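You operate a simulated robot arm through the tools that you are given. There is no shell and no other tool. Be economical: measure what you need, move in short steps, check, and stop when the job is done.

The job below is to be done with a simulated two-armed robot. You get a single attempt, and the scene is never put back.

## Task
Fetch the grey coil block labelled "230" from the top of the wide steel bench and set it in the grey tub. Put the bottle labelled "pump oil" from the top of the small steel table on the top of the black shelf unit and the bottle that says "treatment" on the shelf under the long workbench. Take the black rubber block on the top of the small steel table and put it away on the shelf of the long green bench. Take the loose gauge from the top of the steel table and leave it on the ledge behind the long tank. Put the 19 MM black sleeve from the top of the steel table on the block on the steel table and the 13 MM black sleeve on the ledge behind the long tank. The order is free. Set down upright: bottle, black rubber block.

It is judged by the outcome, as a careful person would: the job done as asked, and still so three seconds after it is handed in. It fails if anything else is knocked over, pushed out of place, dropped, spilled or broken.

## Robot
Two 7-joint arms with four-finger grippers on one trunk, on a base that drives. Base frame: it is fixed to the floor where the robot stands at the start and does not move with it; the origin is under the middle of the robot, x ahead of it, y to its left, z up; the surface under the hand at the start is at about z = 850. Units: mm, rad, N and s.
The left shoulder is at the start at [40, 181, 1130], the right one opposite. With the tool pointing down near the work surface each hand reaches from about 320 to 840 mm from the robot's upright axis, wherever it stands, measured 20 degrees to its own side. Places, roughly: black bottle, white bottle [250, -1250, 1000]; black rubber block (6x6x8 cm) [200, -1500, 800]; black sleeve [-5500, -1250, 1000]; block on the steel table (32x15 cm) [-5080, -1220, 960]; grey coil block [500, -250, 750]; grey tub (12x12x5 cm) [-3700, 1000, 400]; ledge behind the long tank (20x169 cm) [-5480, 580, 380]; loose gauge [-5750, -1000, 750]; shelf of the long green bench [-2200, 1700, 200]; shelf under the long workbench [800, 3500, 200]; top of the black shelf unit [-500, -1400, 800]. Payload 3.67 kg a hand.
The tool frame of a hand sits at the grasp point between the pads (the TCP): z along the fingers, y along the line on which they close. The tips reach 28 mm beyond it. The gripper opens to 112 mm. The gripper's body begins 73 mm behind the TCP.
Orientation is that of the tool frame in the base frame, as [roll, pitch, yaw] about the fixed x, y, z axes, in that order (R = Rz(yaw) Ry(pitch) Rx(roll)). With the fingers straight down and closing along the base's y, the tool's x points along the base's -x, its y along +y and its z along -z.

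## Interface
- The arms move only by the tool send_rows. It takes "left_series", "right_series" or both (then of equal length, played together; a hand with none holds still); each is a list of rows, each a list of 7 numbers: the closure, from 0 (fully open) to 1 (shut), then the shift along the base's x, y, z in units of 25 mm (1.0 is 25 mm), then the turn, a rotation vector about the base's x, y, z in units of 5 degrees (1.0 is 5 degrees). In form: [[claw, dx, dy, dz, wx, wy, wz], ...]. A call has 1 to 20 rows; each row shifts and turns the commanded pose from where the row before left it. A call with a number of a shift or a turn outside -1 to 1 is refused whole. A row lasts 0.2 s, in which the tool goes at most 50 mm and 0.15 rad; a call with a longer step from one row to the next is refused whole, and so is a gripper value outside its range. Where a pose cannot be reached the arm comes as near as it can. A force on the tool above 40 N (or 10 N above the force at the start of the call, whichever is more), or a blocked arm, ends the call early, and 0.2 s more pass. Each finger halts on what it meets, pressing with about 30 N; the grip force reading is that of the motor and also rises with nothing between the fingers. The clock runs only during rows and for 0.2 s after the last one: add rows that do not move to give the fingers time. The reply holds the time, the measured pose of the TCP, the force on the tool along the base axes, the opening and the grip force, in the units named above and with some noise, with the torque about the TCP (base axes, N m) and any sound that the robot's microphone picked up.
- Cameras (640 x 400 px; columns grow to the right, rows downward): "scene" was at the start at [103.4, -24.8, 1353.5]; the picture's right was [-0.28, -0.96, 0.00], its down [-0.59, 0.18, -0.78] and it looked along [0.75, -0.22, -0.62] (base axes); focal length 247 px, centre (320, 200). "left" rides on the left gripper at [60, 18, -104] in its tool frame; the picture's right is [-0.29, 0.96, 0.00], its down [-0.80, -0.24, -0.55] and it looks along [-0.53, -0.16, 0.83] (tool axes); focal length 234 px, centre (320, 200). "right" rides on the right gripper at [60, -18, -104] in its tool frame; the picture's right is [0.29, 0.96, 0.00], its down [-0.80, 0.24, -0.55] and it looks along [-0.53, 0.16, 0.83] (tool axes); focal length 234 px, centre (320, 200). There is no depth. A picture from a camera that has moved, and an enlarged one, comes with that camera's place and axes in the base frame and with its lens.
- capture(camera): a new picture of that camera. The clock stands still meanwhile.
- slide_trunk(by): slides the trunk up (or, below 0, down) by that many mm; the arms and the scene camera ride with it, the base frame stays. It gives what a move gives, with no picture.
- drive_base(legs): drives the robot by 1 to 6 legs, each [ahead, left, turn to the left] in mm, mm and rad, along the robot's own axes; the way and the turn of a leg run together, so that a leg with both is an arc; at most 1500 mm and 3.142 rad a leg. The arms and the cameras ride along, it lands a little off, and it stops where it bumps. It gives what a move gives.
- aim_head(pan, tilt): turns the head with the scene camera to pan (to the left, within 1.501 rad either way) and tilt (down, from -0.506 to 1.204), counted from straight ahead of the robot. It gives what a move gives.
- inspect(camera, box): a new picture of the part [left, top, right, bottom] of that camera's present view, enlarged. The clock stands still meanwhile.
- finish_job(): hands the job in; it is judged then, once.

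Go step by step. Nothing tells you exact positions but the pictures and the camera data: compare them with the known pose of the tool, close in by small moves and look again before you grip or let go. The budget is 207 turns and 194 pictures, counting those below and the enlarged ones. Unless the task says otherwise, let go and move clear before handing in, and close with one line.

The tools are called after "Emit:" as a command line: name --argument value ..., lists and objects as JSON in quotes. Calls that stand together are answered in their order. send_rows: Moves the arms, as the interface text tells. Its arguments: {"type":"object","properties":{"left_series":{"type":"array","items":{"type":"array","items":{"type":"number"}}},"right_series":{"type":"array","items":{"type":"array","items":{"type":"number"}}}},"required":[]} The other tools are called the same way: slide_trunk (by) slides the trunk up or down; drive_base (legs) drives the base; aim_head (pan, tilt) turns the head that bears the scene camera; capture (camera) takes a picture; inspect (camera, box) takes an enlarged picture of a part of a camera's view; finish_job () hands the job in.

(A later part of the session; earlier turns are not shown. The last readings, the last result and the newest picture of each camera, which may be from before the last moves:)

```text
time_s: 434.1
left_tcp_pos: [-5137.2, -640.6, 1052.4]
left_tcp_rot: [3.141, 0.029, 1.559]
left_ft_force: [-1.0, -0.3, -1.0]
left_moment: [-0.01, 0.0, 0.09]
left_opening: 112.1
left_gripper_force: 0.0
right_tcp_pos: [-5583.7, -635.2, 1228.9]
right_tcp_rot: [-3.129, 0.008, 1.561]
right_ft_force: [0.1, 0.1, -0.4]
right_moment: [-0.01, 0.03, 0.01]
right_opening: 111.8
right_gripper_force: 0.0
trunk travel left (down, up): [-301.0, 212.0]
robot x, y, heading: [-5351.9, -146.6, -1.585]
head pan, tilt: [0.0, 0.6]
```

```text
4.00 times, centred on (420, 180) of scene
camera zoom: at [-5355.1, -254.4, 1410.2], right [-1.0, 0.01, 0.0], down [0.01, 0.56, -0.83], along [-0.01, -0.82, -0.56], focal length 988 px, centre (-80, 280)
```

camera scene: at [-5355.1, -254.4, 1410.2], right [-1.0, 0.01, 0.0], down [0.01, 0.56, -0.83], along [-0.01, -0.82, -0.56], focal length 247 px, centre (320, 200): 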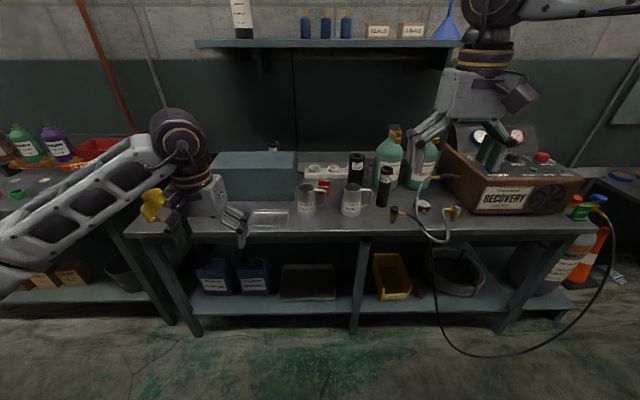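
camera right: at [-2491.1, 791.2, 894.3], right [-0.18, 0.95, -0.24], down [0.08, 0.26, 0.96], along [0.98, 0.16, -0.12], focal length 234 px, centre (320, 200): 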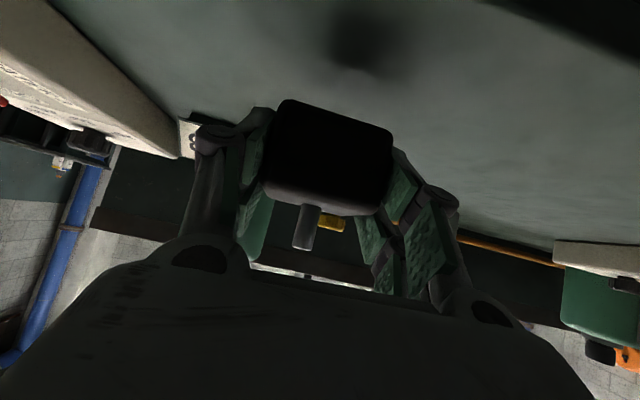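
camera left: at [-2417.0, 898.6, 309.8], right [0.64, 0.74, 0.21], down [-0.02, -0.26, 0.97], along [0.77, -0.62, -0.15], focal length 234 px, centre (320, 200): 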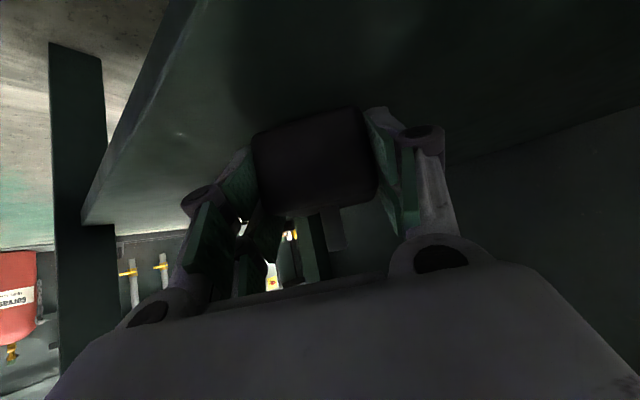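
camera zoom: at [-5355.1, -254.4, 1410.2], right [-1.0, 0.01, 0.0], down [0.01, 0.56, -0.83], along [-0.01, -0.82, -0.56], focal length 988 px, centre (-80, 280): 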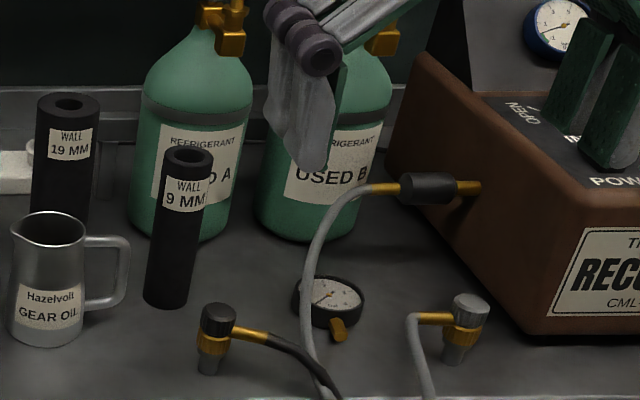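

I can see the 19 MM sleeve (behind the gear-oil jug, at about [-5515, -1172]), the 9 MM one, a third behind the block at about [-5153, -1331] (presumably 13 MM), and the loose gauge near [-5753, -1007]. The block top is at z of about 987. I drive in for the 19 MM sleeve with the right hand.

Emit:
drive_base --legs '[[200, 68, 0.014], [200, 0, 0]]'

Emit:
send_rows --right_series '[[0.1, 0, -1, 0, 0, 0, 0], [0.1, 0, -1, 0, 0, 0, 0], [0.1, 0, -1, 0, 0, 0, 0], [0.1, 0, -1, 0, 0, 0, 0], [0.1, 0, 0, 0, 0, 0, 0]]' --left_series '[[0, 0, 0, 1, 0, 0, 0], [0, 0, 0, 1, 0, 0, 0], [0, 0, 0, 1, 0, 0, 0], [0, 0, 0, 1, 0, 0, 0], [0, 0, 0, 0, 0, 0, 0]]'

Emit:
capture --camera "right"

Emit:
capture --camera "left"

```text
time_s: 437.0
left_tcp_pos: [-5063.6, -1044.0, 1052.4]
left_tcp_rot: [3.139, 0.028, 1.572]
left_ft_force: [0.1, 0.7, 0.4]
left_moment: [0.02, -0.02, 0.01]
left_opening: 112.1
left_gripper_force: 0.0
right_tcp_pos: [-5508.4, -1042.7, 1228.4]
right_tcp_rot: [-3.13, 0.008, 1.574]
right_ft_force: [0.3, -1.0, 0.3]
right_moment: [0.04, -0.02, 0.06]
right_opening: 112.1
right_gripper_force: 0.0
trunk travel left (down, up): [-301.0, 212.0]
robot x, y, heading: [-5285.4, -550.2, -1.571]
head pan, tilt: [0.0, 0.6]
```

```text
time_s: 438.2
left_tcp_pos: [-5063.8, -1045.0, 1154.8]
left_tcp_rot: [3.14, 0.027, 1.574]
left_ft_force: [-0.7, -0.1, 0.9]
left_moment: [-0.05, -0.02, 0.02]
left_opening: 111.7
left_gripper_force: 0.2
right_tcp_pos: [-5511.6, -1142.3, 1226.8]
right_tcp_rot: [-3.127, 0.01, 1.576]
right_ft_force: [0.1, 0.6, -0.6]
right_moment: [0.0, 0.0, 0.0]
right_opening: 100.7
right_gripper_force: 0.1
trunk travel left (down, up): [-301.0, 212.0]
robot x, y, heading: [-5287.0, -547.8, -1.573]
head pan, tilt: [0.0, 0.6]
```

```text
42 pictures are left
camera right: at [-5527.4, -1081.0, 1331.8], right [0.96, 0.29, -0.02], down [0.25, -0.79, 0.56], along [0.15, -0.54, -0.83], focal length 234 px, centre (320, 200)
```

right: 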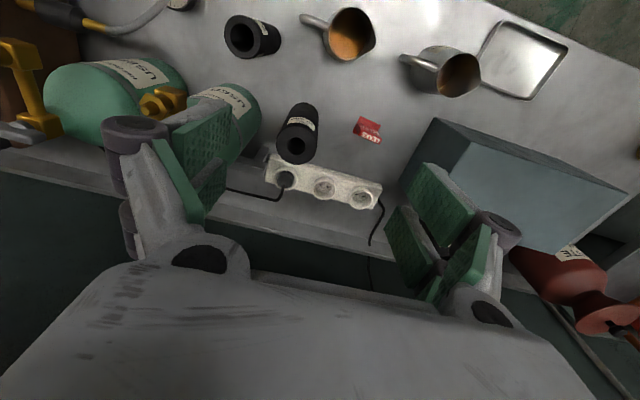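

```text
41 pictures are left
camera left: at [-5045.4, -981.4, 1255.5], right [0.96, -0.29, 0.01], down [-0.24, -0.78, 0.58], along [-0.16, -0.55, -0.82], focal length 234 px, centre (320, 200)
```

left: 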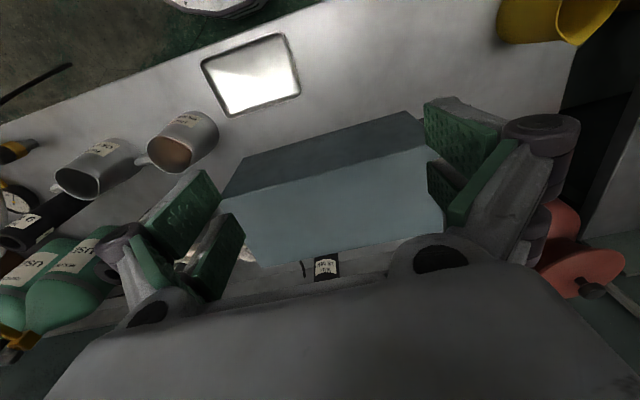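

Triangulating, the table is nearer z = 800, the block top about 945 and the 19 MM sleeve at [-5528, -1238] with its top near 957. I move a bit closer, over it, and check.

Emit:
drive_base --legs '[[50, 0, 0]]'

Emit:
send_rows --right_series '[[0.15, -0.3, -0.9, 0, 0, 0, 0], [0.15, -0.3, -0.9, 0, 0, 0, 0], [0.15, 0, 0, -1, 0, 0, 0], [0.15, 0, 0, -1, 0, 0, 0], [0.15, 0, 0, -1, 0, 0, 0], [0.15, 0, 0, -1, 0, 0, 0], [0.15, 0, 0, -1, 0, 0, 0], [0.15, 0, 0, 0, 0, 0, 0]]'

Emit:
capture --camera "right"

```text
time_s: 439.1
left_tcp_pos: [-5063.5, -1092.8, 1154.7]
left_tcp_rot: [3.138, 0.032, 1.572]
left_ft_force: [0.1, 0.3, 0.1]
left_moment: [-0.01, 0.0, -0.01]
left_opening: 112.3
left_gripper_force: 0.1
right_tcp_pos: [-5511.6, -1189.4, 1227.8]
right_tcp_rot: [-3.129, 0.012, 1.574]
right_ft_force: [0.3, 0.2, 0.6]
right_moment: [-0.05, 0.01, 0.01]
right_opening: 101.0
right_gripper_force: 0.0
trunk travel left (down, up): [-301.0, 212.0]
robot x, y, heading: [-5287.8, -599.9, -1.571]
head pan, tilt: [0.0, 0.6]
```

```text
time_s: 440.9
left_tcp_pos: [-5063.5, -1093.9, 1153.4]
left_tcp_rot: [3.139, 0.03, 1.572]
left_ft_force: [-0.4, 0.2, 0.9]
left_moment: [-0.01, 0.01, -0.01]
left_opening: 112.0
left_gripper_force: 0.1
right_tcp_pos: [-5527.7, -1234.5, 1102.2]
right_tcp_rot: [-3.128, 0.011, 1.574]
right_ft_force: [0.6, 0.0, 0.0]
right_moment: [-0.02, -0.03, -0.01]
right_opening: 95.0
right_gripper_force: 0.1
trunk travel left (down, up): [-301.0, 212.0]
robot x, y, heading: [-5288.3, -598.4, -1.572]
head pan, tilt: [0.0, 0.6]
```

```text
40 pictures are left
camera right: at [-5543.7, -1173.3, 1205.7], right [0.96, 0.29, -0.01], down [0.25, -0.79, 0.56], along [0.15, -0.54, -0.83], focal length 234 px, centre (320, 200)
```

right: 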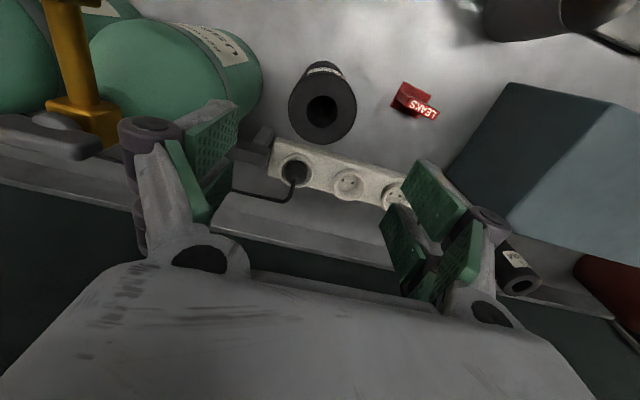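

Emit:
send_rows --right_series '[[0.15, -0.05, 0.25, -1, 0, 0, 0], [0.15, 0, 0, -1, 0, 0, 0], [0.15, 0, 0, -1, 0, 0, 0], [0.15, 0, 0, -1, 0, 0, 0], [0.15, 0, 0, 0, 0, 0, 0]]'

Emit:
capture --camera "right"

```text
time_s: 442.1
left_tcp_pos: [-5064.8, -1093.7, 1154.0]
left_tcp_rot: [3.14, 0.03, 1.569]
left_ft_force: [-0.7, 1.0, -0.5]
left_moment: [-0.02, -0.04, -0.01]
left_opening: 111.8
left_gripper_force: 0.0
right_tcp_pos: [-5528.5, -1230.5, 1003.8]
right_tcp_rot: [-3.131, 0.011, 1.572]
right_ft_force: [0.1, 0.4, 0.1]
right_moment: [-0.03, 0.01, 0.02]
right_opening: 95.0
right_gripper_force: 0.0
trunk travel left (down, up): [-301.0, 212.0]
robot x, y, heading: [-5288.2, -598.7, -1.575]
head pan, tilt: [0.0, 0.6]
```

```text
39 pictures are left
camera right: at [-5545.6, -1168.9, 1109.3], right [0.96, 0.29, -0.02], down [0.25, -0.79, 0.56], along [0.15, -0.54, -0.83], focal length 234 px, centre (320, 200)
```

right: 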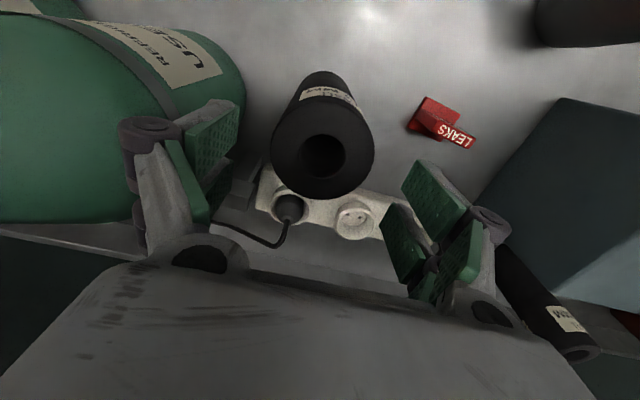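

The sleeve's top is at z = 965, centre [-5529, -1227], 67 mm wide; the hand is centred. I go down and grip.

Emit:
send_rows --right_series '[[0.15, 0, 0.1, -1, 0, 0, 0], [0.15, 0, 0, -1, 0, 0, 0], [0.15, 0, 0, -1, 0, 0, 0], [0.15, 0, 0, -0.15, 0, 0, 0], [0.3, 0, 0, 0, 0, 0, 0], [0.5, 0, 0, 0, 0, 0, 0], [0.65, 0, 0, 0, 0, 0, 0], [0.65, 0, 0, 0, 0, 0, 0], [0.65, 0, 0, 0.5, 0, 0, 0], [0.65, 0, 0, 1, 0, 0, 0], [0.65, 0, 0, 1, 0, 0, 0], [0.65, 0, 0, 1, 0, 0, 0], [0.65, 0, 0, 1, 0, 0, 0], [0.65, 0, 0, 1, 0, 0, 0], [0.65, 0, 0, 1, 0, 0, 0], [0.65, 0, 0, 1, 0, 0, 0], [0.65, 0, 0, 1, 0, 0, 0], [0.65, 0, 0, 1, 0, 0, 0], [0.65, 0, 0, 0, 0, 0, 0]]'

Emit:
capture --camera "scene"

```text
time_s: 446.1
left_tcp_pos: [-5064.1, -1094.2, 1154.5]
left_tcp_rot: [3.139, 0.028, 1.571]
left_ft_force: [-1.1, 0.4, 0.3]
left_moment: [0.01, 0.01, -0.02]
left_opening: 112.2
left_gripper_force: 0.1
right_tcp_pos: [-5528.4, -1228.6, 1161.6]
right_tcp_rot: [-3.13, 0.008, 1.573]
right_ft_force: [0.6, 0.1, -0.7]
right_moment: [0.0, -0.01, 0.0]
right_opening: 63.5
right_gripper_force: 30.0
trunk travel left (down, up): [-301.0, 212.0]
robot x, y, heading: [-5286.7, -599.6, -1.569]
head pan, tilt: [0.0, 0.6]
```

```text
38 pictures are left
camera scene: at [-5287.1, -708.0, 1410.1], right [-1.0, 0.0, 0.0], down [0.0, 0.57, -0.82], along [0.0, -0.82, -0.57], focal length 247 px, centre (320, 200)
```

scene: 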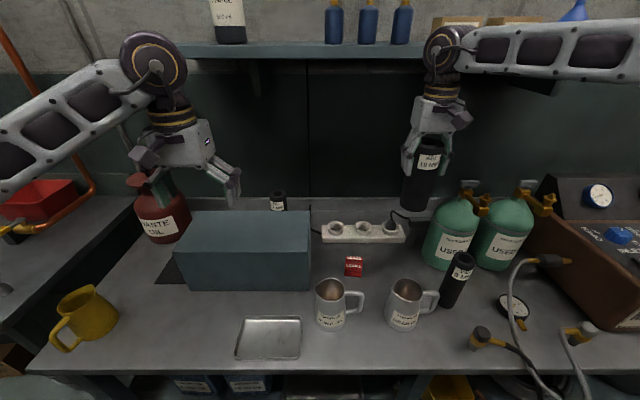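

The 19 MM sleeve is held. I shift the base sideways so it's over the block at about x = -5190.

Emit:
drive_base --legs '[[0, 338, 0]]'

Emit:
slide_trunk --by -60

Emit:
aim_head --pan -0.4 --tilt 0.6

Emit:
capture --camera "scene"

```text
time_s: 448.4
left_tcp_pos: [-4722.5, -1094.7, 1153.8]
left_tcp_rot: [3.139, 0.027, 1.568]
left_ft_force: [-0.2, 0.7, 0.7]
left_moment: [0.01, 0.03, 0.01]
left_opening: 111.9
left_gripper_force: 0.1
right_tcp_pos: [-5186.1, -1229.2, 1160.8]
right_tcp_rot: [-3.13, 0.009, 1.572]
right_ft_force: [-0.5, 0.0, -0.9]
right_moment: [0.0, 0.03, -0.01]
right_opening: 62.9
right_gripper_force: 29.5
trunk travel left (down, up): [-301.0, 212.0]
robot x, y, heading: [-4945.7, -597.2, -1.574]
head pan, tilt: [0.0, 0.6]
```

```text
time_s: 449.4
left_tcp_pos: [-4721.1, -1093.9, 1093.3]
left_tcp_rot: [3.14, 0.03, 1.569]
left_ft_force: [0.0, 0.0, 0.0]
left_moment: [-0.01, 0.03, -0.01]
left_opening: 112.1
left_gripper_force: 0.0
right_tcp_pos: [-5186.7, -1228.9, 1101.9]
right_tcp_rot: [-3.131, 0.008, 1.572]
right_ft_force: [-0.2, 0.1, -1.3]
right_moment: [0.0, 0.02, 0.0]
right_opening: 62.9
right_gripper_force: 30.0
trunk travel left (down, up): [-241.0, 272.0]
robot x, y, heading: [-4944.0, -600.4, -1.571]
head pan, tilt: [0.0, 0.6]
```

```text
time_s: 450.2
left_tcp_pos: [-4722.4, -1094.7, 1094.4]
left_tcp_rot: [3.139, 0.028, 1.569]
left_ft_force: [0.3, 0.7, -0.4]
left_moment: [-0.02, 0.02, 0.04]
left_opening: 112.1
left_gripper_force: 0.1
right_tcp_pos: [-5186.9, -1230.6, 1101.4]
right_tcp_rot: [-3.129, 0.009, 1.572]
right_ft_force: [0.6, -0.2, -1.7]
right_moment: [0.0, 0.03, 0.01]
right_opening: 63.0
right_gripper_force: 29.9
trunk travel left (down, up): [-241.0, 272.0]
robot x, y, heading: [-4947.0, -601.0, -1.575]
head pan, tilt: [-0.4, 0.6]
```

```text
37 pictures are left
camera scene: at [-4979.0, -701.4, 1350.9], right [-0.92, 0.39, 0.0], down [0.22, 0.52, -0.82], along [-0.32, -0.76, -0.57], focal length 247 px, centre (320, 200)
```

scene: 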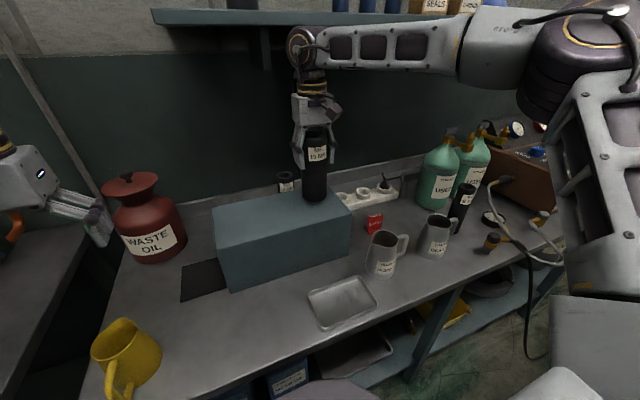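

Emit:
slide_trunk --by -40

Emit:
slide_trunk --by -15

```text
time_s: 450.8
left_tcp_pos: [-4722.7, -1093.7, 1068.8]
left_tcp_rot: [3.142, 0.029, 1.567]
left_ft_force: [-0.9, -0.8, 0.1]
left_moment: [0.0, 0.01, -0.01]
left_opening: 112.0
left_gripper_force: 0.0
right_tcp_pos: [-5186.9, -1229.7, 1084.9]
right_tcp_rot: [-3.132, 0.019, 1.57]
right_ft_force: [-1.5, 5.6, 13.2]
right_moment: [1.03, -0.09, 0.11]
right_opening: 63.4
right_gripper_force: 30.2
trunk travel left (down, up): [-216.0, 298.0]
robot x, y, heading: [-4943.3, -599.4, -1.576]
head pan, tilt: [-0.4, 0.6]
stopped: the force on the tool passed its limit at 51 N (the readings are from after the stop); the commanded pose is now the measured one
```

```text
time_s: 451.2
left_tcp_pos: [-4723.5, -1093.6, 1060.8]
left_tcp_rot: [3.142, 0.028, 1.568]
left_ft_force: [0.1, -1.0, 0.4]
left_moment: [0.03, 0.02, 0.01]
left_opening: 112.0
left_gripper_force: 0.1
right_tcp_pos: [-5187.2, -1227.3, 1084.4]
right_tcp_rot: [-3.134, 0.028, 1.572]
right_ft_force: [-1.1, 12.5, 17.7]
right_moment: [2.08, -0.05, 0.2]
right_opening: 63.3
right_gripper_force: 29.7
trunk travel left (down, up): [-208.0, 306.0]
robot x, y, heading: [-4944.2, -603.0, -1.572]
head pan, tilt: [-0.4, 0.6]
stopped: the force on the tool passed its limit at 49 N (the readings are from after the stop); the commanded pose is now the measured one
```

Emit:
slide_trunk --by 9

Emit:
send_rows --right_series '[[0.55, 0, 0, 0, 0, 0, 0], [0.4, 0, 0, 0, 0, 0, 0], [0.25, 0, 0, 0, 0, 0, 0], [0.15, 0, 0, 0, 0, 0, 0], [0.15, 0, 0, 0, 0, 0, 0], [0.15, 0, 0, 1, 0, 0, 0], [0.15, 0, 0, 1, 0, 0, 0], [0.15, 0, 0, 1, 0, 0, 0], [0.15, 0, 0, 1, 0, 0, 0], [0.15, 0, 0, 1, 0, 0, 0], [0, 0, 0, 0, 0, 0, 0]]'

Emit:
inspect --camera "scene" --box '[200, 110, 440, 260]'

```text
time_s: 451.8
left_tcp_pos: [-4723.5, -1095.0, 1070.6]
left_tcp_rot: [3.139, 0.031, 1.57]
left_ft_force: [0.3, 0.4, 1.1]
left_moment: [-0.01, 0.01, -0.01]
left_opening: 112.1
left_gripper_force: 0.0
right_tcp_pos: [-5186.5, -1231.0, 1092.1]
right_tcp_rot: [-3.135, 0.029, 1.571]
right_ft_force: [0.2, 0.6, -0.8]
right_moment: [-0.01, 0.0, -0.02]
right_opening: 62.9
right_gripper_force: 30.7
trunk travel left (down, up): [-217.0, 297.0]
robot x, y, heading: [-4944.4, -598.1, -1.57]
head pan, tilt: [-0.4, 0.6]
```

```text
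time_s: 454.2
left_tcp_pos: [-4722.7, -1095.0, 1069.4]
left_tcp_rot: [3.141, 0.028, 1.568]
left_ft_force: [0.8, 0.1, 0.0]
left_moment: [-0.01, 0.0, -0.03]
left_opening: 112.1
left_gripper_force: 0.0
right_tcp_pos: [-5191.6, -1224.9, 1213.1]
right_tcp_rot: [-3.135, 0.03, 1.57]
right_ft_force: [0.0, 0.1, -0.4]
right_moment: [0.0, 0.01, -0.04]
right_opening: 111.7
right_gripper_force: 0.1
right hand out of reach, approached as far as the arm can: row 10
trunk travel left (down, up): [-217.0, 297.0]
robot x, y, heading: [-4944.6, -598.4, -1.576]
head pan, tilt: [-0.4, 0.6]
```

```text
2.67 times, centred on (320, 185) of scene
camera zoom: at [-4979.2, -700.9, 1326.4], right [-0.92, 0.39, 0.0], down [0.22, 0.52, -0.83], along [-0.32, -0.76, -0.56], focal length 659 px, centre (320, 240)
```

zoom: 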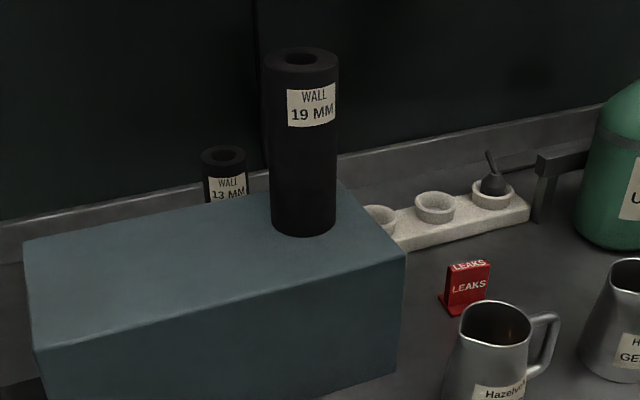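

The 19 MM sleeve stands on the block, and the sleeve behind is confirmed as 13 MM at about [-5144, -1385]. The 19 MM one would be in the way of reaching it, so I shift it further along the block (toward x = -5040).

Emit:
send_rows --right_series '[[0.15, 0.2, -0.2, -1, 0, 0, 0], [0.15, 0, 0, -1, 0, 0, 0], [0.15, 0, 0, -1, 0, 0, 0], [0.15, 0, 0, -1, 0, 0, 0], [0.15, 0, 0, -1, 0, 0, 0], [0.15, 0, 0, 0, 0, 0, 0], [0.3, 0, 0, 0, 0, 0, 0], [0.5, 0, 0, 0, 0, 0, 0], [0.65, 0, 0, 0, 0, 0, 0], [0.65, 0, 0, 0, 0, 0, 0]]'

Emit:
slide_trunk --by 30

Emit:
drive_base --legs '[[-12, 145, 0]]'

Emit:
inspect --camera "scene" --box '[220, 80, 460, 230]'

```text
time_s: 456.4
left_tcp_pos: [-4723.7, -1093.4, 1069.8]
left_tcp_rot: [3.14, 0.026, 1.568]
left_ft_force: [0.2, -0.7, 0.0]
left_moment: [0.01, -0.02, 0.01]
left_opening: 112.1
left_gripper_force: 0.0
right_tcp_pos: [-5186.2, -1228.7, 1089.3]
right_tcp_rot: [-3.134, 0.028, 1.57]
right_ft_force: [-3.3, -2.5, 2.4]
right_moment: [-0.15, 0.2, -0.01]
right_opening: 65.2
right_gripper_force: 29.6
trunk travel left (down, up): [-217.0, 297.0]
robot x, y, heading: [-4944.0, -599.0, -1.573]
head pan, tilt: [-0.4, 0.6]
```

```text
time_s: 457.2
left_tcp_pos: [-4724.1, -1095.1, 1098.6]
left_tcp_rot: [3.14, 0.028, 1.569]
left_ft_force: [-0.2, -0.2, -0.2]
left_moment: [-0.02, -0.01, -0.01]
left_opening: 112.1
left_gripper_force: 0.0
right_tcp_pos: [-5185.9, -1229.2, 1117.0]
right_tcp_rot: [-3.135, 0.029, 1.572]
right_ft_force: [0.0, -0.9, -1.1]
right_moment: [-0.02, 0.01, -0.01]
right_opening: 65.1
right_gripper_force: 30.2
trunk travel left (down, up): [-247.0, 267.0]
robot x, y, heading: [-4946.3, -599.3, -1.57]
head pan, tilt: [-0.4, 0.6]
```

```text
time_s: 458.6
left_tcp_pos: [-4576.4, -1082.5, 1098.8]
left_tcp_rot: [3.139, 0.028, 1.567]
left_ft_force: [0.4, 0.4, -0.6]
left_moment: [-0.02, 0.0, 0.01]
left_opening: 111.9
left_gripper_force: 0.0
right_tcp_pos: [-5038.2, -1216.2, 1118.3]
right_tcp_rot: [-3.134, 0.029, 1.568]
right_ft_force: [0.7, -0.3, -0.2]
right_moment: [0.0, 0.05, 0.03]
right_opening: 64.9
right_gripper_force: 30.7
trunk travel left (down, up): [-247.0, 267.0]
robot x, y, heading: [-4794.2, -590.7, -1.574]
head pan, tilt: [-0.4, 0.6]
```

```text
2.67 times, centred on (340, 155) of scene
camera zoom: at [-4832.4, -689.8, 1356.2], right [-0.92, 0.39, 0.0], down [0.22, 0.52, -0.82], along [-0.32, -0.76, -0.57], focal length 659 px, centre (267, 320)
```

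zoom: 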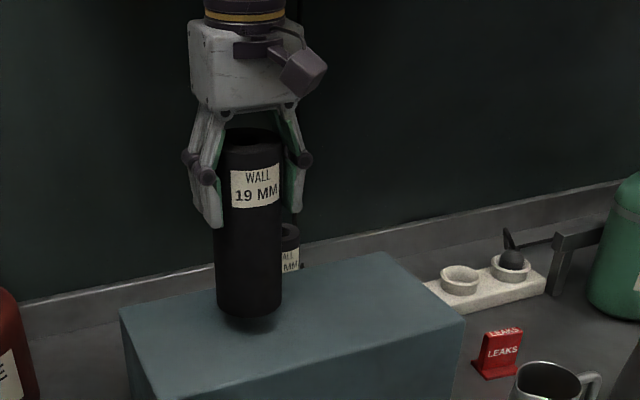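

Emit:
slide_trunk --by -24

Emit:
slide_trunk --by -8

```text
time_s: 459.3
left_tcp_pos: [-4575.0, -1081.5, 1074.7]
left_tcp_rot: [3.142, 0.029, 1.567]
left_ft_force: [-1.2, -0.4, -0.5]
left_moment: [-0.01, -0.01, 0.01]
left_opening: 111.7
left_gripper_force: 0.1
right_tcp_pos: [-5037.7, -1216.0, 1095.6]
right_tcp_rot: [-3.133, 0.029, 1.569]
right_ft_force: [1.0, 0.4, -0.3]
right_moment: [0.0, 0.01, -0.02]
right_opening: 64.5
right_gripper_force: 30.2
trunk travel left (down, up): [-223.0, 291.0]
robot x, y, heading: [-4797.2, -587.0, -1.574]
head pan, tilt: [-0.4, 0.6]
```

```text
time_s: 459.8
left_tcp_pos: [-4576.6, -1082.9, 1068.1]
left_tcp_rot: [3.14, 0.03, 1.568]
left_ft_force: [-0.3, -0.5, 0.4]
left_moment: [0.01, -0.04, 0.02]
left_opening: 112.0
left_gripper_force: 0.0
right_tcp_pos: [-5039.5, -1217.6, 1088.7]
right_tcp_rot: [-3.134, 0.034, 1.57]
right_ft_force: [-2.8, -1.0, 14.5]
right_moment: [0.02, -0.02, -0.05]
right_opening: 64.9
right_gripper_force: 29.9
trunk travel left (down, up): [-215.0, 299.0]
robot x, y, heading: [-4798.7, -589.0, -1.575]
head pan, tilt: [-0.4, 0.6]
```

Emit:
send_rows --right_series '[[0.5, 0, 0, 0, 0, 0, 0], [0.3, 0, 0, 0, 0, 0, 0], [0.15, 0, 0, 0, 0, 0, 0], [0.15, 0, 0, 0, 0, 0, 0], [0.15, 0, 0, 1, 0, 0, 0], [0.15, 0, 0, 1, 0, 0, 0], [0.15, 0, 0, 1, 0, 0, 0], [0.15, 0, 0.3, 1, 0, 0, 0], [0.15, 0, 0.8, 0.7, 0, 0, 0], [0.1, 0, 1, 0.5, 0, 0, 0], [0.1, 0, 1, 0, 0, 0, 0], [0.1, 0, 1, 0, 0, 0, 0], [0, 0, 0, 0, 0, 0, 0]]'

Emit:
slide_trunk --by 130

Emit:
drive_base --legs '[[0, -620, 0], [-10, 0, 0]]'

Emit:
aim_head --pan 0.2 --tilt 0.65

Emit:
capture --camera "scene"

```text
time_s: 462.6
left_tcp_pos: [-4576.1, -1084.5, 1066.5]
left_tcp_rot: [3.139, 0.029, 1.568]
left_ft_force: [-0.5, -0.2, -0.7]
left_moment: [0.0, 0.03, 0.01]
left_opening: 112.0
left_gripper_force: 0.1
right_tcp_pos: [-5039.3, -1116.0, 1215.0]
right_tcp_rot: [-3.134, 0.029, 1.569]
right_ft_force: [-0.2, 0.2, 0.6]
right_moment: [0.02, 0.03, 0.02]
right_opening: 111.8
right_gripper_force: 0.0
trunk travel left (down, up): [-215.0, 299.0]
robot x, y, heading: [-4799.6, -588.2, -1.573]
head pan, tilt: [-0.4, 0.6]
```

```text
time_s: 464.2
left_tcp_pos: [-4575.9, -1083.4, 1196.2]
left_tcp_rot: [3.14, 0.028, 1.567]
left_ft_force: [0.2, -0.4, 0.1]
left_moment: [0.02, 0.02, 0.0]
left_opening: 112.0
left_gripper_force: 0.0
right_tcp_pos: [-5040.4, -1115.2, 1344.0]
right_tcp_rot: [-3.133, 0.03, 1.569]
right_ft_force: [-0.4, -0.1, -0.9]
right_moment: [-0.02, -0.03, 0.01]
right_opening: 112.0
right_gripper_force: 0.1
trunk travel left (down, up): [-345.0, 169.0]
robot x, y, heading: [-4798.2, -587.4, -1.576]
head pan, tilt: [-0.4, 0.6]
```

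```text
time_s: 468.1
left_tcp_pos: [-5190.8, -1074.4, 1195.0]
left_tcp_rot: [3.141, 0.025, 1.575]
left_ft_force: [0.4, 0.2, -0.4]
left_moment: [0.06, 0.03, -0.03]
left_opening: 111.9
left_gripper_force: 0.0
right_tcp_pos: [-5652.3, -1110.5, 1342.3]
right_tcp_rot: [-3.135, 0.025, 1.577]
right_ft_force: [0.1, 0.3, -0.2]
right_moment: [0.04, 0.03, 0.0]
right_opening: 111.9
right_gripper_force: 0.1
trunk travel left (down, up): [-345.0, 169.0]
robot x, y, heading: [-5414.2, -576.0, -1.564]
head pan, tilt: [-0.4, 0.6]
```

```text
time_s: 469.1
left_tcp_pos: [-5189.6, -1073.3, 1196.2]
left_tcp_rot: [3.138, 0.029, 1.575]
left_ft_force: [0.0, -0.3, -0.2]
left_moment: [0.0, -0.05, -0.01]
left_opening: 111.9
left_gripper_force: 0.0
right_tcp_pos: [-5652.1, -1107.8, 1343.5]
right_tcp_rot: [-3.136, 0.029, 1.577]
right_ft_force: [-0.1, 0.1, 0.3]
right_moment: [0.04, -0.01, 0.01]
right_opening: 111.7
right_gripper_force: 0.1
trunk travel left (down, up): [-345.0, 169.0]
robot x, y, heading: [-5415.2, -577.4, -1.566]
head pan, tilt: [0.201, 0.649]
```

```text
34 pictures are left
camera scene: at [-5397.0, -683.8, 1448.8], right [-0.98, -0.2, 0.0], down [-0.12, 0.59, -0.8], along [0.16, -0.78, -0.6], focal length 247 px, centre (320, 200)
```

scene: 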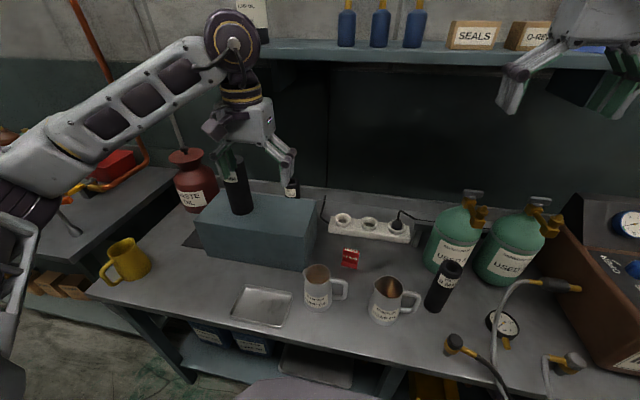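

The left forearm would pass too close to the placed sleeve, so I'll use the right hand for the 13 MM sleeve. I reposition and lower the right hand to just above block height, to the right of the 19 MM sleeve.

Emit:
drive_base --legs '[[0, 550, -0.005], [28, 0, 0]]'

Emit:
send_rows --right_series '[[0.3, -0.6, 0, -1, 0, 0, 0], [0.3, -0.6, 0, -1, 0, 0, 0], [0.3, -0.6, 0, -1, 0, 0, 0], [0.3, -0.6, 0, -1, 0, 0, 0], [0.3, -0.4, 0, -1, 0, 0, 0], [0.3, 0, 0, -1, 0, 0, 0], [0.3, 0, 0, -1, 0, 0, 0], [0.3, 0, 0, -1, 0, 0, 0], [0.3, 0, 0, -1, 0, 0, 0], [0.3, 0, 0, -1, 0, 0, 0], [0.3, 0, 0, -1, 0, 0, 0], [0.3, 0, 0, -1, 0, 0, 0], [0.3, 0, 0, 0, 0, 0, 0]]'

Emit:
capture --camera "right"

```text
time_s: 472.8
left_tcp_pos: [-4638.5, -1090.8, 1198.6]
left_tcp_rot: [3.14, 0.033, 1.578]
left_ft_force: [-1.2, 0.5, 0.4]
left_moment: [-0.08, 0.0, -0.01]
left_opening: 111.9
left_gripper_force: 0.0
right_tcp_pos: [-5100.8, -1125.9, 1348.6]
right_tcp_rot: [-3.136, 0.034, 1.58]
right_ft_force: [-0.1, 1.6, 0.0]
right_moment: [-0.06, -0.01, 0.0]
right_opening: 112.2
right_gripper_force: 0.1
trunk travel left (down, up): [-345.0, 169.0]
robot x, y, heading: [-4864.0, -601.1, -1.564]
head pan, tilt: [0.201, 0.649]
```

```text
time_s: 475.6
left_tcp_pos: [-4638.7, -1094.7, 1196.4]
left_tcp_rot: [3.139, 0.03, 1.576]
left_ft_force: [0.0, 0.4, -0.1]
left_moment: [-0.04, -0.02, 0.02]
left_opening: 112.3
left_gripper_force: 0.1
right_tcp_pos: [-5170.3, -1130.9, 1045.5]
right_tcp_rot: [-3.136, 0.029, 1.579]
right_ft_force: [-1.0, 0.1, -0.1]
right_moment: [-0.05, 0.0, 0.03]
right_opening: 78.4
right_gripper_force: 0.1
trunk travel left (down, up): [-345.0, 169.0]
robot x, y, heading: [-4862.6, -598.4, -1.567]
head pan, tilt: [0.201, 0.649]
```

```text
33 pictures are left
camera right: at [-5189.5, -1067.1, 1149.5], right [0.96, 0.3, -0.02], down [0.25, -0.78, 0.58], along [0.16, -0.55, -0.82], focal length 234 px, centre (320, 200)
```

right: 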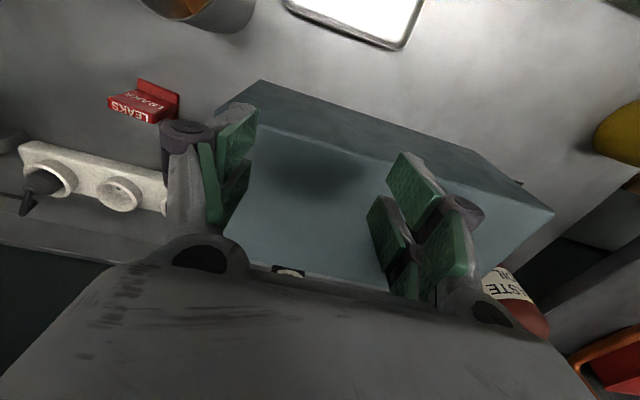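

Emit:
send_rows --right_series '[[0.3, 0, -1, -0.1, 0, 0, 0], [0.3, 0, -1, 0, 0, 0, 0], [0.3, 0, -1, 0, 0, 0, 0], [0.3, 0, -1, 0, 0, 0, 0], [0.3, 0, -1, 0, 0, 0, 0], [0.3, 0, -1, 0, 0, 0, 0], [0.3, 0, -1, 0, 0, 0, 0], [0.3, 0.3, -1, 0, 0, 0, 0], [0.3, 0.3, -1, 0, 0, 0, 0], [0.3, 0, 0, 0, 0, 0, 0]]'

Emit:
capture --camera "right"

```text
time_s: 477.8
left_tcp_pos: [-4637.9, -1095.9, 1196.5]
left_tcp_rot: [3.14, 0.028, 1.576]
left_ft_force: [-0.1, 0.2, -0.1]
left_moment: [0.04, 0.04, -0.02]
left_opening: 111.9
left_gripper_force: 0.1
right_tcp_pos: [-5167.1, -1319.2, 1045.7]
right_tcp_rot: [-3.134, 0.032, 1.581]
right_ft_force: [0.0, 0.1, 0.5]
right_moment: [0.02, -0.02, -0.02]
right_opening: 78.5
right_gripper_force: 0.1
right hand out of reach, approached as far as the arm can: row 8, 9
trunk travel left (down, up): [-345.0, 169.0]
robot x, y, heading: [-4865.2, -601.7, -1.56]
head pan, tilt: [0.201, 0.649]
```

```text
32 pictures are left
camera right: at [-5185.0, -1254.8, 1149.5], right [0.96, 0.3, -0.02], down [0.25, -0.78, 0.58], along [0.16, -0.55, -0.82], focal length 234 px, centre (320, 200)
```

right: 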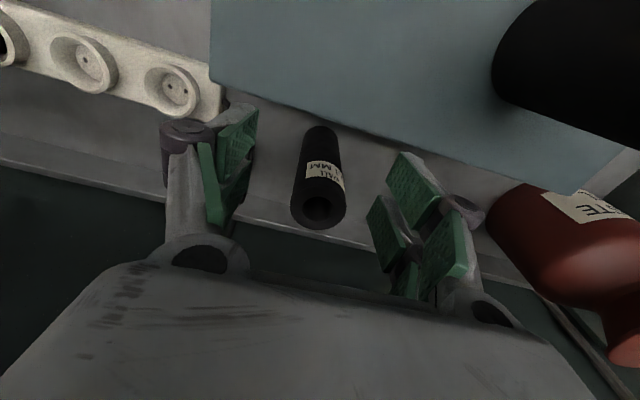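

The 13 MM sleeve's top is at [-5150, -1383, 973]. I need about 65 mm more reach: I inch the base in by 25 mm and lower the trunk relative to the hand.

Emit:
drive_base --legs '[[24, 0, 0]]'

Emit:
slide_trunk --by -50

Emit:
send_rows --right_series '[[0.3, 0, 0, 1, 0, 0, 0], [0.3, 0, 0, 1, 0, 0, 0], [0.3, 0, 0, 0, 0, 0, 0]]'

Emit:
slide_trunk --by -50

Emit:
send_rows --right_series '[[0.3, 0.3, -0.8, 0.3, 0, 0, 0], [0.3, 0.3, -0.8, 0.3, 0, 0, 0], [0.3, 0, 0, 0, 0, 0, 0]]'

```text
time_s: 478.6
left_tcp_pos: [-4637.9, -1112.6, 1198.3]
left_tcp_rot: [3.141, 0.034, 1.577]
left_ft_force: [-0.2, 0.4, 0.0]
left_moment: [-0.08, -0.01, -0.02]
left_opening: 112.2
left_gripper_force: 0.0
right_tcp_pos: [-5167.8, -1338.2, 1050.9]
right_tcp_rot: [-3.135, 0.038, 1.58]
right_ft_force: [1.2, 0.9, 0.6]
right_moment: [-0.08, -0.01, -0.03]
right_opening: 78.5
right_gripper_force: 0.2
trunk travel left (down, up): [-345.0, 169.0]
robot x, y, heading: [-4858.4, -622.5, -1.564]
head pan, tilt: [0.201, 0.649]
```

```text
time_s: 479.5
left_tcp_pos: [-4638.3, -1118.5, 1148.0]
left_tcp_rot: [3.142, 0.029, 1.577]
left_ft_force: [-0.1, -1.0, 0.2]
left_moment: [-0.04, 0.01, -0.03]
left_opening: 112.2
left_gripper_force: 0.2
right_tcp_pos: [-5167.2, -1340.4, 998.1]
right_tcp_rot: [-3.134, 0.033, 1.58]
right_ft_force: [0.2, -0.3, 0.6]
right_moment: [0.01, 0.03, -0.04]
right_opening: 78.4
right_gripper_force: 0.2
trunk travel left (down, up): [-295.0, 219.0]
robot x, y, heading: [-4864.8, -629.4, -1.564]
head pan, tilt: [0.201, 0.649]
```

```text
time_s: 480.3
left_tcp_pos: [-4638.0, -1119.1, 1146.8]
left_tcp_rot: [3.141, 0.029, 1.576]
left_ft_force: [-0.4, -0.3, 1.0]
left_moment: [-0.03, 0.0, -0.01]
left_opening: 112.0
left_gripper_force: 0.1
right_tcp_pos: [-5166.5, -1342.7, 1048.5]
right_tcp_rot: [-3.134, 0.031, 1.58]
right_ft_force: [-0.4, -0.1, -0.5]
right_moment: [0.01, 0.02, 0.0]
right_opening: 78.3
right_gripper_force: 0.0
trunk travel left (down, up): [-295.0, 219.0]
robot x, y, heading: [-4865.6, -626.4, -1.571]
head pan, tilt: [0.201, 0.649]
```

```text
time_s: 481.2
left_tcp_pos: [-4637.7, -1119.6, 1098.6]
left_tcp_rot: [3.141, 0.03, 1.574]
left_ft_force: [1.0, -0.5, -0.1]
left_moment: [-0.03, 0.02, -0.03]
left_opening: 111.9
left_gripper_force: 0.1
right_tcp_pos: [-5167.3, -1341.7, 1000.3]
right_tcp_rot: [-3.135, 0.033, 1.579]
right_ft_force: [0.1, 0.1, 0.4]
right_moment: [0.03, -0.01, -0.02]
right_opening: 78.4
right_gripper_force: 0.0
trunk travel left (down, up): [-245.0, 269.0]
robot x, y, heading: [-4863.3, -627.6, -1.568]
head pan, tilt: [0.201, 0.649]
```

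```text
time_s: 482.1
left_tcp_pos: [-4636.9, -1119.9, 1098.9]
left_tcp_rot: [3.141, 0.03, 1.576]
left_ft_force: [-1.1, -0.5, -0.2]
left_moment: [-0.03, 0.01, 0.01]
left_opening: 112.1
left_gripper_force: 0.1
right_tcp_pos: [-5163.4, -1345.7, 1014.4]
right_tcp_rot: [-3.136, 0.032, 1.579]
right_ft_force: [0.0, 0.1, 0.1]
right_moment: [-0.01, 0.02, -0.03]
right_opening: 78.3
right_gripper_force: 0.1
right hand out of reach, approached as far as the arm can: row 1, 2
trunk travel left (down, up): [-245.0, 269.0]
robot x, y, heading: [-4858.6, -623.9, -1.563]
head pan, tilt: [0.201, 0.649]
```

A slight forward tilt (20°) gives the missing reach.

Emit:
send_rows --right_series '[[0.3, 0, 0, 0, -1, 0, 0], [0.3, 0, 0, 0, -1, 0, 0], [0.3, 0, 0, 0, -1, 0, 0], [0.3, 0, 0, 0, -1, 0, 0], [0.3, 0.25, -0.7, 0, 0, 0, 0], [0.3, 0.3, -0.8, 0, 0, 0, 0], [0.3, 0, 0, 0, 0, 0, 0]]'

Emit:
capture --camera "right"

```text
time_s: 483.6
left_tcp_pos: [-4638.1, -1118.0, 1098.0]
left_tcp_rot: [3.138, 0.031, 1.577]
left_ft_force: [0.7, 0.0, -0.2]
left_moment: [0.03, 0.02, -0.01]
left_opening: 111.9
left_gripper_force: 0.1
right_tcp_pos: [-5151.0, -1383.3, 1014.1]
right_tcp_rot: [-3.133, 0.383, 1.58]
right_ft_force: [-0.7, 0.0, 0.4]
right_moment: [-0.04, -0.03, 0.01]
right_opening: 78.4
right_gripper_force: 0.1
trunk travel left (down, up): [-245.0, 269.0]
robot x, y, heading: [-4861.0, -625.4, -1.566]
head pan, tilt: [0.201, 0.649]
```

```text
31 pictures are left
camera right: at [-5168.3, -1288.2, 1089.7], right [0.96, 0.27, -0.12], down [0.25, -0.53, 0.81], along [0.16, -0.8, -0.58], focal length 234 px, centre (320, 200)
```

right: 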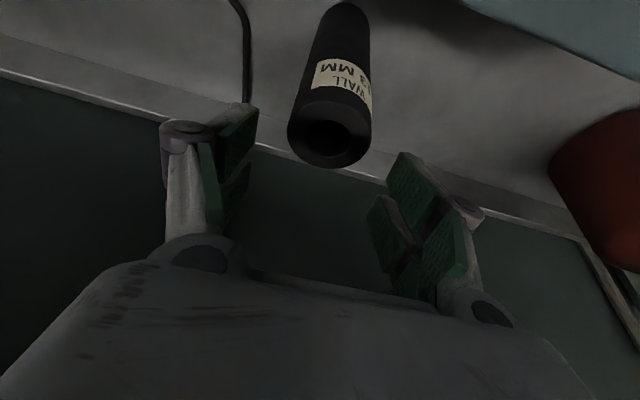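

Emit:
send_rows --right_series '[[0.3, 0, 0.2, -1, 0, 0, 0], [0.3, 0, 0.1, -1, 0, 0, 0], [0.3, 0, 0, -0.75, 0, 0, 0], [0.3, 0, 0, 0, 0, 0, 0], [0.45, 0, 0, 0, 0, 0, 0], [0.6, 0, 0, 0, 0, 0, 0], [0.75, 0, 0, 0, 0, 0, 0], [0.75, 0, 0, 0, 0, 0, 0]]'

Emit:
slide_trunk --by 40

Emit:
capture --camera "right"

```text
time_s: 485.4
left_tcp_pos: [-4636.9, -1118.7, 1098.3]
left_tcp_rot: [3.141, 0.029, 1.576]
left_ft_force: [0.1, 0.0, -0.2]
left_moment: [0.0, 0.02, -0.04]
left_opening: 112.0
left_gripper_force: 0.2
right_tcp_pos: [-5148.8, -1377.4, 944.4]
right_tcp_rot: [-3.131, 0.381, 1.58]
right_ft_force: [1.5, 0.2, 0.2]
right_moment: [0.0, -0.09, 0.03]
right_opening: 53.2
right_gripper_force: 30.2
trunk travel left (down, up): [-245.0, 269.0]
robot x, y, heading: [-4861.0, -626.6, -1.564]
head pan, tilt: [0.201, 0.649]
```

```text
time_s: 486.3
left_tcp_pos: [-4638.0, -1118.9, 1137.2]
left_tcp_rot: [3.14, 0.029, 1.575]
left_ft_force: [-0.1, -0.1, -0.1]
left_moment: [0.03, 0.01, 0.03]
left_opening: 112.1
left_gripper_force: 0.1
right_tcp_pos: [-5148.7, -1378.2, 982.6]
right_tcp_rot: [-3.131, 0.38, 1.58]
right_ft_force: [0.1, -0.2, -1.8]
right_moment: [-0.02, -0.03, 0.0]
right_opening: 53.1
right_gripper_force: 29.9
trunk travel left (down, up): [-285.0, 229.0]
robot x, y, heading: [-4861.2, -622.5, -1.563]
head pan, tilt: [0.201, 0.649]
```

```text
30 pictures are left
camera right: at [-5167.2, -1282.9, 1058.3], right [0.96, 0.27, -0.12], down [0.25, -0.53, 0.81], along [0.16, -0.8, -0.58], focal length 234 px, centre (320, 200)
```

right: 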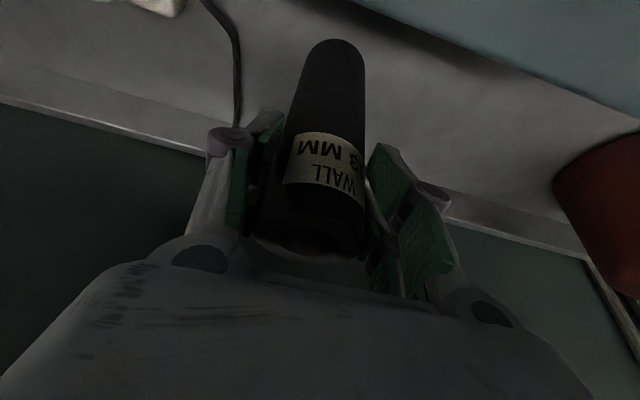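

The 13 MM sleeve is held. To avoid the wall shelf above, I take it sideways past the block's end rather than over it, then back out.

Emit:
slide_trunk --by 80

Emit:
drive_base --legs '[[0, -180, 0], [-250, 0, 0]]'

Emit:
capture --camera "scene"

```text
time_s: 487.4
left_tcp_pos: [-4637.3, -1120.2, 1216.0]
left_tcp_rot: [3.14, 0.03, 1.576]
left_ft_force: [-0.4, 0.2, -0.2]
left_moment: [0.02, -0.03, 0.0]
left_opening: 111.9
left_gripper_force: 0.0
right_tcp_pos: [-5149.0, -1377.1, 1062.4]
right_tcp_rot: [-3.132, 0.38, 1.578]
right_ft_force: [-0.6, -0.3, 0.0]
right_moment: [0.0, -0.04, 0.01]
right_opening: 52.8
right_gripper_force: 29.7
trunk travel left (down, up): [-365.0, 149.0]
robot x, y, heading: [-4863.2, -626.6, -1.562]
head pan, tilt: [0.201, 0.649]
```

```text
time_s: 490.4
left_tcp_pos: [-4818.1, -870.0, 1216.6]
left_tcp_rot: [3.139, 0.029, 1.58]
left_ft_force: [0.5, 0.4, 0.5]
left_moment: [0.0, 0.02, -0.01]
left_opening: 111.9
left_gripper_force: 0.1
right_tcp_pos: [-5328.8, -1130.1, 1062.7]
right_tcp_rot: [-3.131, 0.38, 1.582]
right_ft_force: [-0.4, 0.3, -1.1]
right_moment: [-0.02, 0.0, 0.06]
right_opening: 52.5
right_gripper_force: 29.9
trunk travel left (down, up): [-365.0, 149.0]
robot x, y, heading: [-5046.0, -375.9, -1.56]
head pan, tilt: [0.201, 0.649]
```

```text
29 pictures are left
camera scene: at [-5026.9, -483.1, 1468.7], right [-0.98, -0.21, 0.0], down [-0.13, 0.59, -0.8], along [0.17, -0.78, -0.61], focal length 247 px, centre (320, 200)
```

scene: 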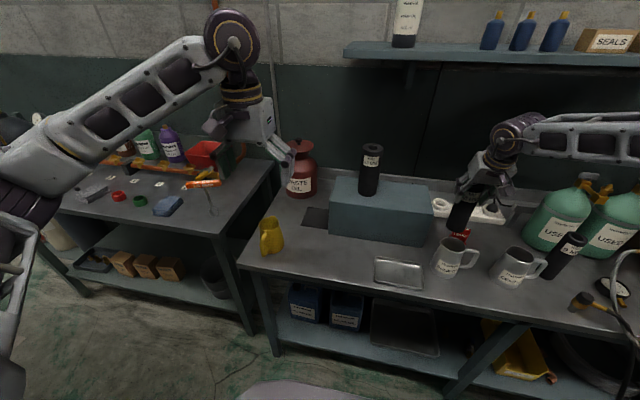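

The 19 MM sleeve is in place and the 13 MM one is in the right hand. Next is the gauge with the left hand: I tuck the right hand back and move opposite the gauge.

Emit:
send_rows --right_series '[[0.75, 0.2, 1, 0.5, 0, 0, 0], [0.75, 0.2, 1, 0.5, 0, 0, 0], [0.75, 0.2, 1, 0.5, 0, 0, 0], [0.75, 0.2, 1, 0.5, 0, 0, 0], [0.75, 0, 1, 0.5, 1, 0, 0], [0.75, 0, 1, 0.5, 1, 0, 0], [0.75, 0, 1, 0.5, 1, 0, 0], [0.75, 0, 1, 0.5, 1, 0, 0], [0.75, 0, 1, 0, 0.2, 0, 0], [0.75, 0, 1, 0, 0, 0, 0], [0.75, 0, 1, 0, 0, 0, 0], [0.75, 0, 0.5, 0, 0, 0, 0], [0.75, 0, 0, 0, 0, 0, 0]]'

Emit:
drive_base --legs '[[0, -841, -0.01], [20, 0, 0]]'

Emit:
aim_head --pan 0.15 --tilt 0.75

Emit:
inspect --camera "scene" --box '[200, 100, 440, 250]'

Emit:
capture --camera "left"

```text
time_s: 493.2
left_tcp_pos: [-4817.6, -868.3, 1217.1]
left_tcp_rot: [3.141, 0.031, 1.58]
left_ft_force: [-1.2, 0.7, 0.0]
left_moment: [0.0, 0.02, -0.02]
left_opening: 111.8
left_gripper_force: 0.0
right_tcp_pos: [-5308.0, -841.1, 1163.5]
right_tcp_rot: [-3.136, 0.015, 1.58]
right_ft_force: [0.0, -0.4, -1.2]
right_moment: [0.02, 0.0, -0.02]
right_opening: 52.6
right_gripper_force: 30.0
trunk travel left (down, up): [-365.0, 149.0]
robot x, y, heading: [-5043.1, -373.5, -1.562]
head pan, tilt: [0.201, 0.649]
```

```text
time_s: 498.2
left_tcp_pos: [-5668.0, -890.5, 1219.3]
left_tcp_rot: [3.141, 0.034, 1.568]
left_ft_force: [0.7, 0.6, 1.3]
left_moment: [-0.1, 0.01, 0.0]
left_opening: 112.3
left_gripper_force: 0.1
right_tcp_pos: [-6160.0, -856.8, 1165.4]
right_tcp_rot: [-3.136, 0.019, 1.572]
right_ft_force: [-0.3, -0.1, -0.2]
right_moment: [-0.07, 0.03, 0.01]
right_opening: 52.3
right_gripper_force: 30.4
trunk travel left (down, up): [-365.0, 149.0]
robot x, y, heading: [-5892.7, -397.0, -1.569]
head pan, tilt: [0.201, 0.649]
```

```text
time_s: 498.9
left_tcp_pos: [-5668.6, -893.7, 1216.4]
left_tcp_rot: [-3.141, 0.032, 1.57]
left_ft_force: [0.3, -0.5, -1.0]
left_moment: [-0.01, -0.02, 0.05]
left_opening: 112.1
left_gripper_force: 0.0
right_tcp_pos: [-6159.0, -861.8, 1163.0]
right_tcp_rot: [-3.137, 0.014, 1.573]
right_ft_force: [0.4, 0.5, -0.2]
right_moment: [-0.02, -0.02, 0.0]
right_opening: 52.3
right_gripper_force: 30.2
trunk travel left (down, up): [-365.0, 149.0]
robot x, y, heading: [-5892.1, -400.5, -1.571]
head pan, tilt: [0.15, 0.75]
```

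```text
2.67 times, centred on (320, 175) of scene
camera zoom: at [-5878.9, -501.6, 1460.3], right [-0.99, -0.15, 0.0], down [-0.1, 0.67, -0.73], along [0.11, -0.72, -0.68], focal length 659 px, centre (320, 267)
```

zoom: 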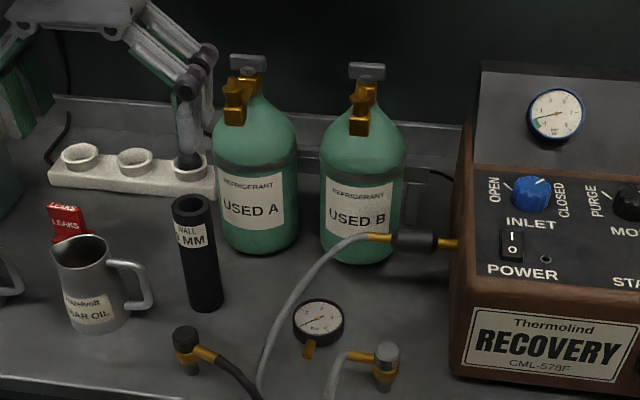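

```text
27 pictures are left
camera left: at [-5650.7, -830.7, 1318.7], right [0.96, -0.29, 0.01], down [-0.24, -0.78, 0.58], along [-0.16, -0.56, -0.82], focal length 234 px, centre (320, 200)
```

left: 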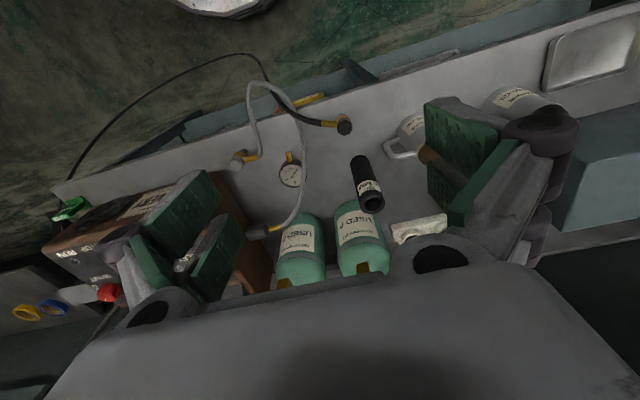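

The gauge lies at [-5789, -1070], with a hose hugging its +x side and its brass stem pointing toward the front. I'll grip it by the stem with narrow fingers, so I move above the stem for a close look.

Emit:
send_rows --left_series '[[0.55, -1, -1, 0, 0, 0, 0], [0.55, -1, -1, 0, 0, 0, 0], [0.55, -1, -1, -1, 0, 0, 0], [0.55, -1, -1, -1, 0, 0, 0], [0.55, -0.8, -1, -1, 0, 0, 0], [0.55, 0, 0, -1, 0, 0, 0], [0.55, 0, 0, -1, 0, 0, 0], [0.55, 0, 0, -1, 0, 0, 0], [0.55, 0, 0, -1, 0, 0, 0], [0.55, 0, 0, -1, 0, 0, 0], [0.55, 0, 0, -1, 0, 0, 0], [0.55, 0, 0, -1, 0, 0, 0], [0.55, 0, 0, 0, 0, 0, 0]]'

Emit:
capture --camera "left"

```text
time_s: 501.7
left_tcp_pos: [-5789.7, -1019.1, 968.3]
left_tcp_rot: [3.14, 0.031, 1.57]
left_ft_force: [-0.2, -0.9, -0.1]
left_moment: [0.03, 0.01, 0.0]
left_opening: 50.6
left_gripper_force: 0.0
right_tcp_pos: [-6158.5, -861.3, 1162.9]
right_tcp_rot: [-3.136, 0.014, 1.573]
right_ft_force: [-0.3, 0.9, -0.2]
right_moment: [-0.02, -0.02, -0.01]
right_opening: 52.4
right_gripper_force: 29.4
trunk travel left (down, up): [-365.0, 149.0]
robot x, y, heading: [-5892.6, -395.7, -1.57]
head pan, tilt: [0.15, 0.75]
```

```text
26 pictures are left
camera left: at [-5771.7, -955.2, 1069.0], right [0.96, -0.29, 0.01], down [-0.24, -0.78, 0.58], along [-0.16, -0.56, -0.82], focal length 234 px, centre (320, 200)
```

left: 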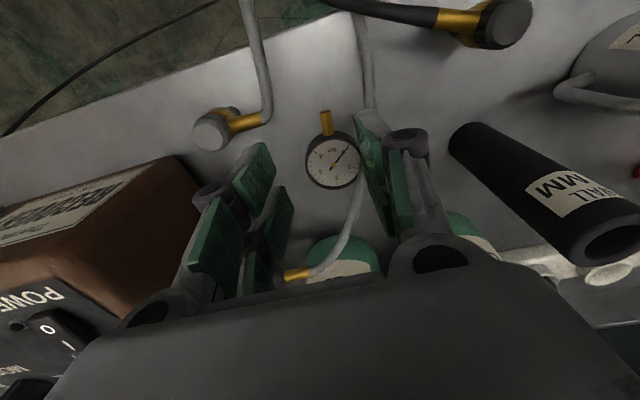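

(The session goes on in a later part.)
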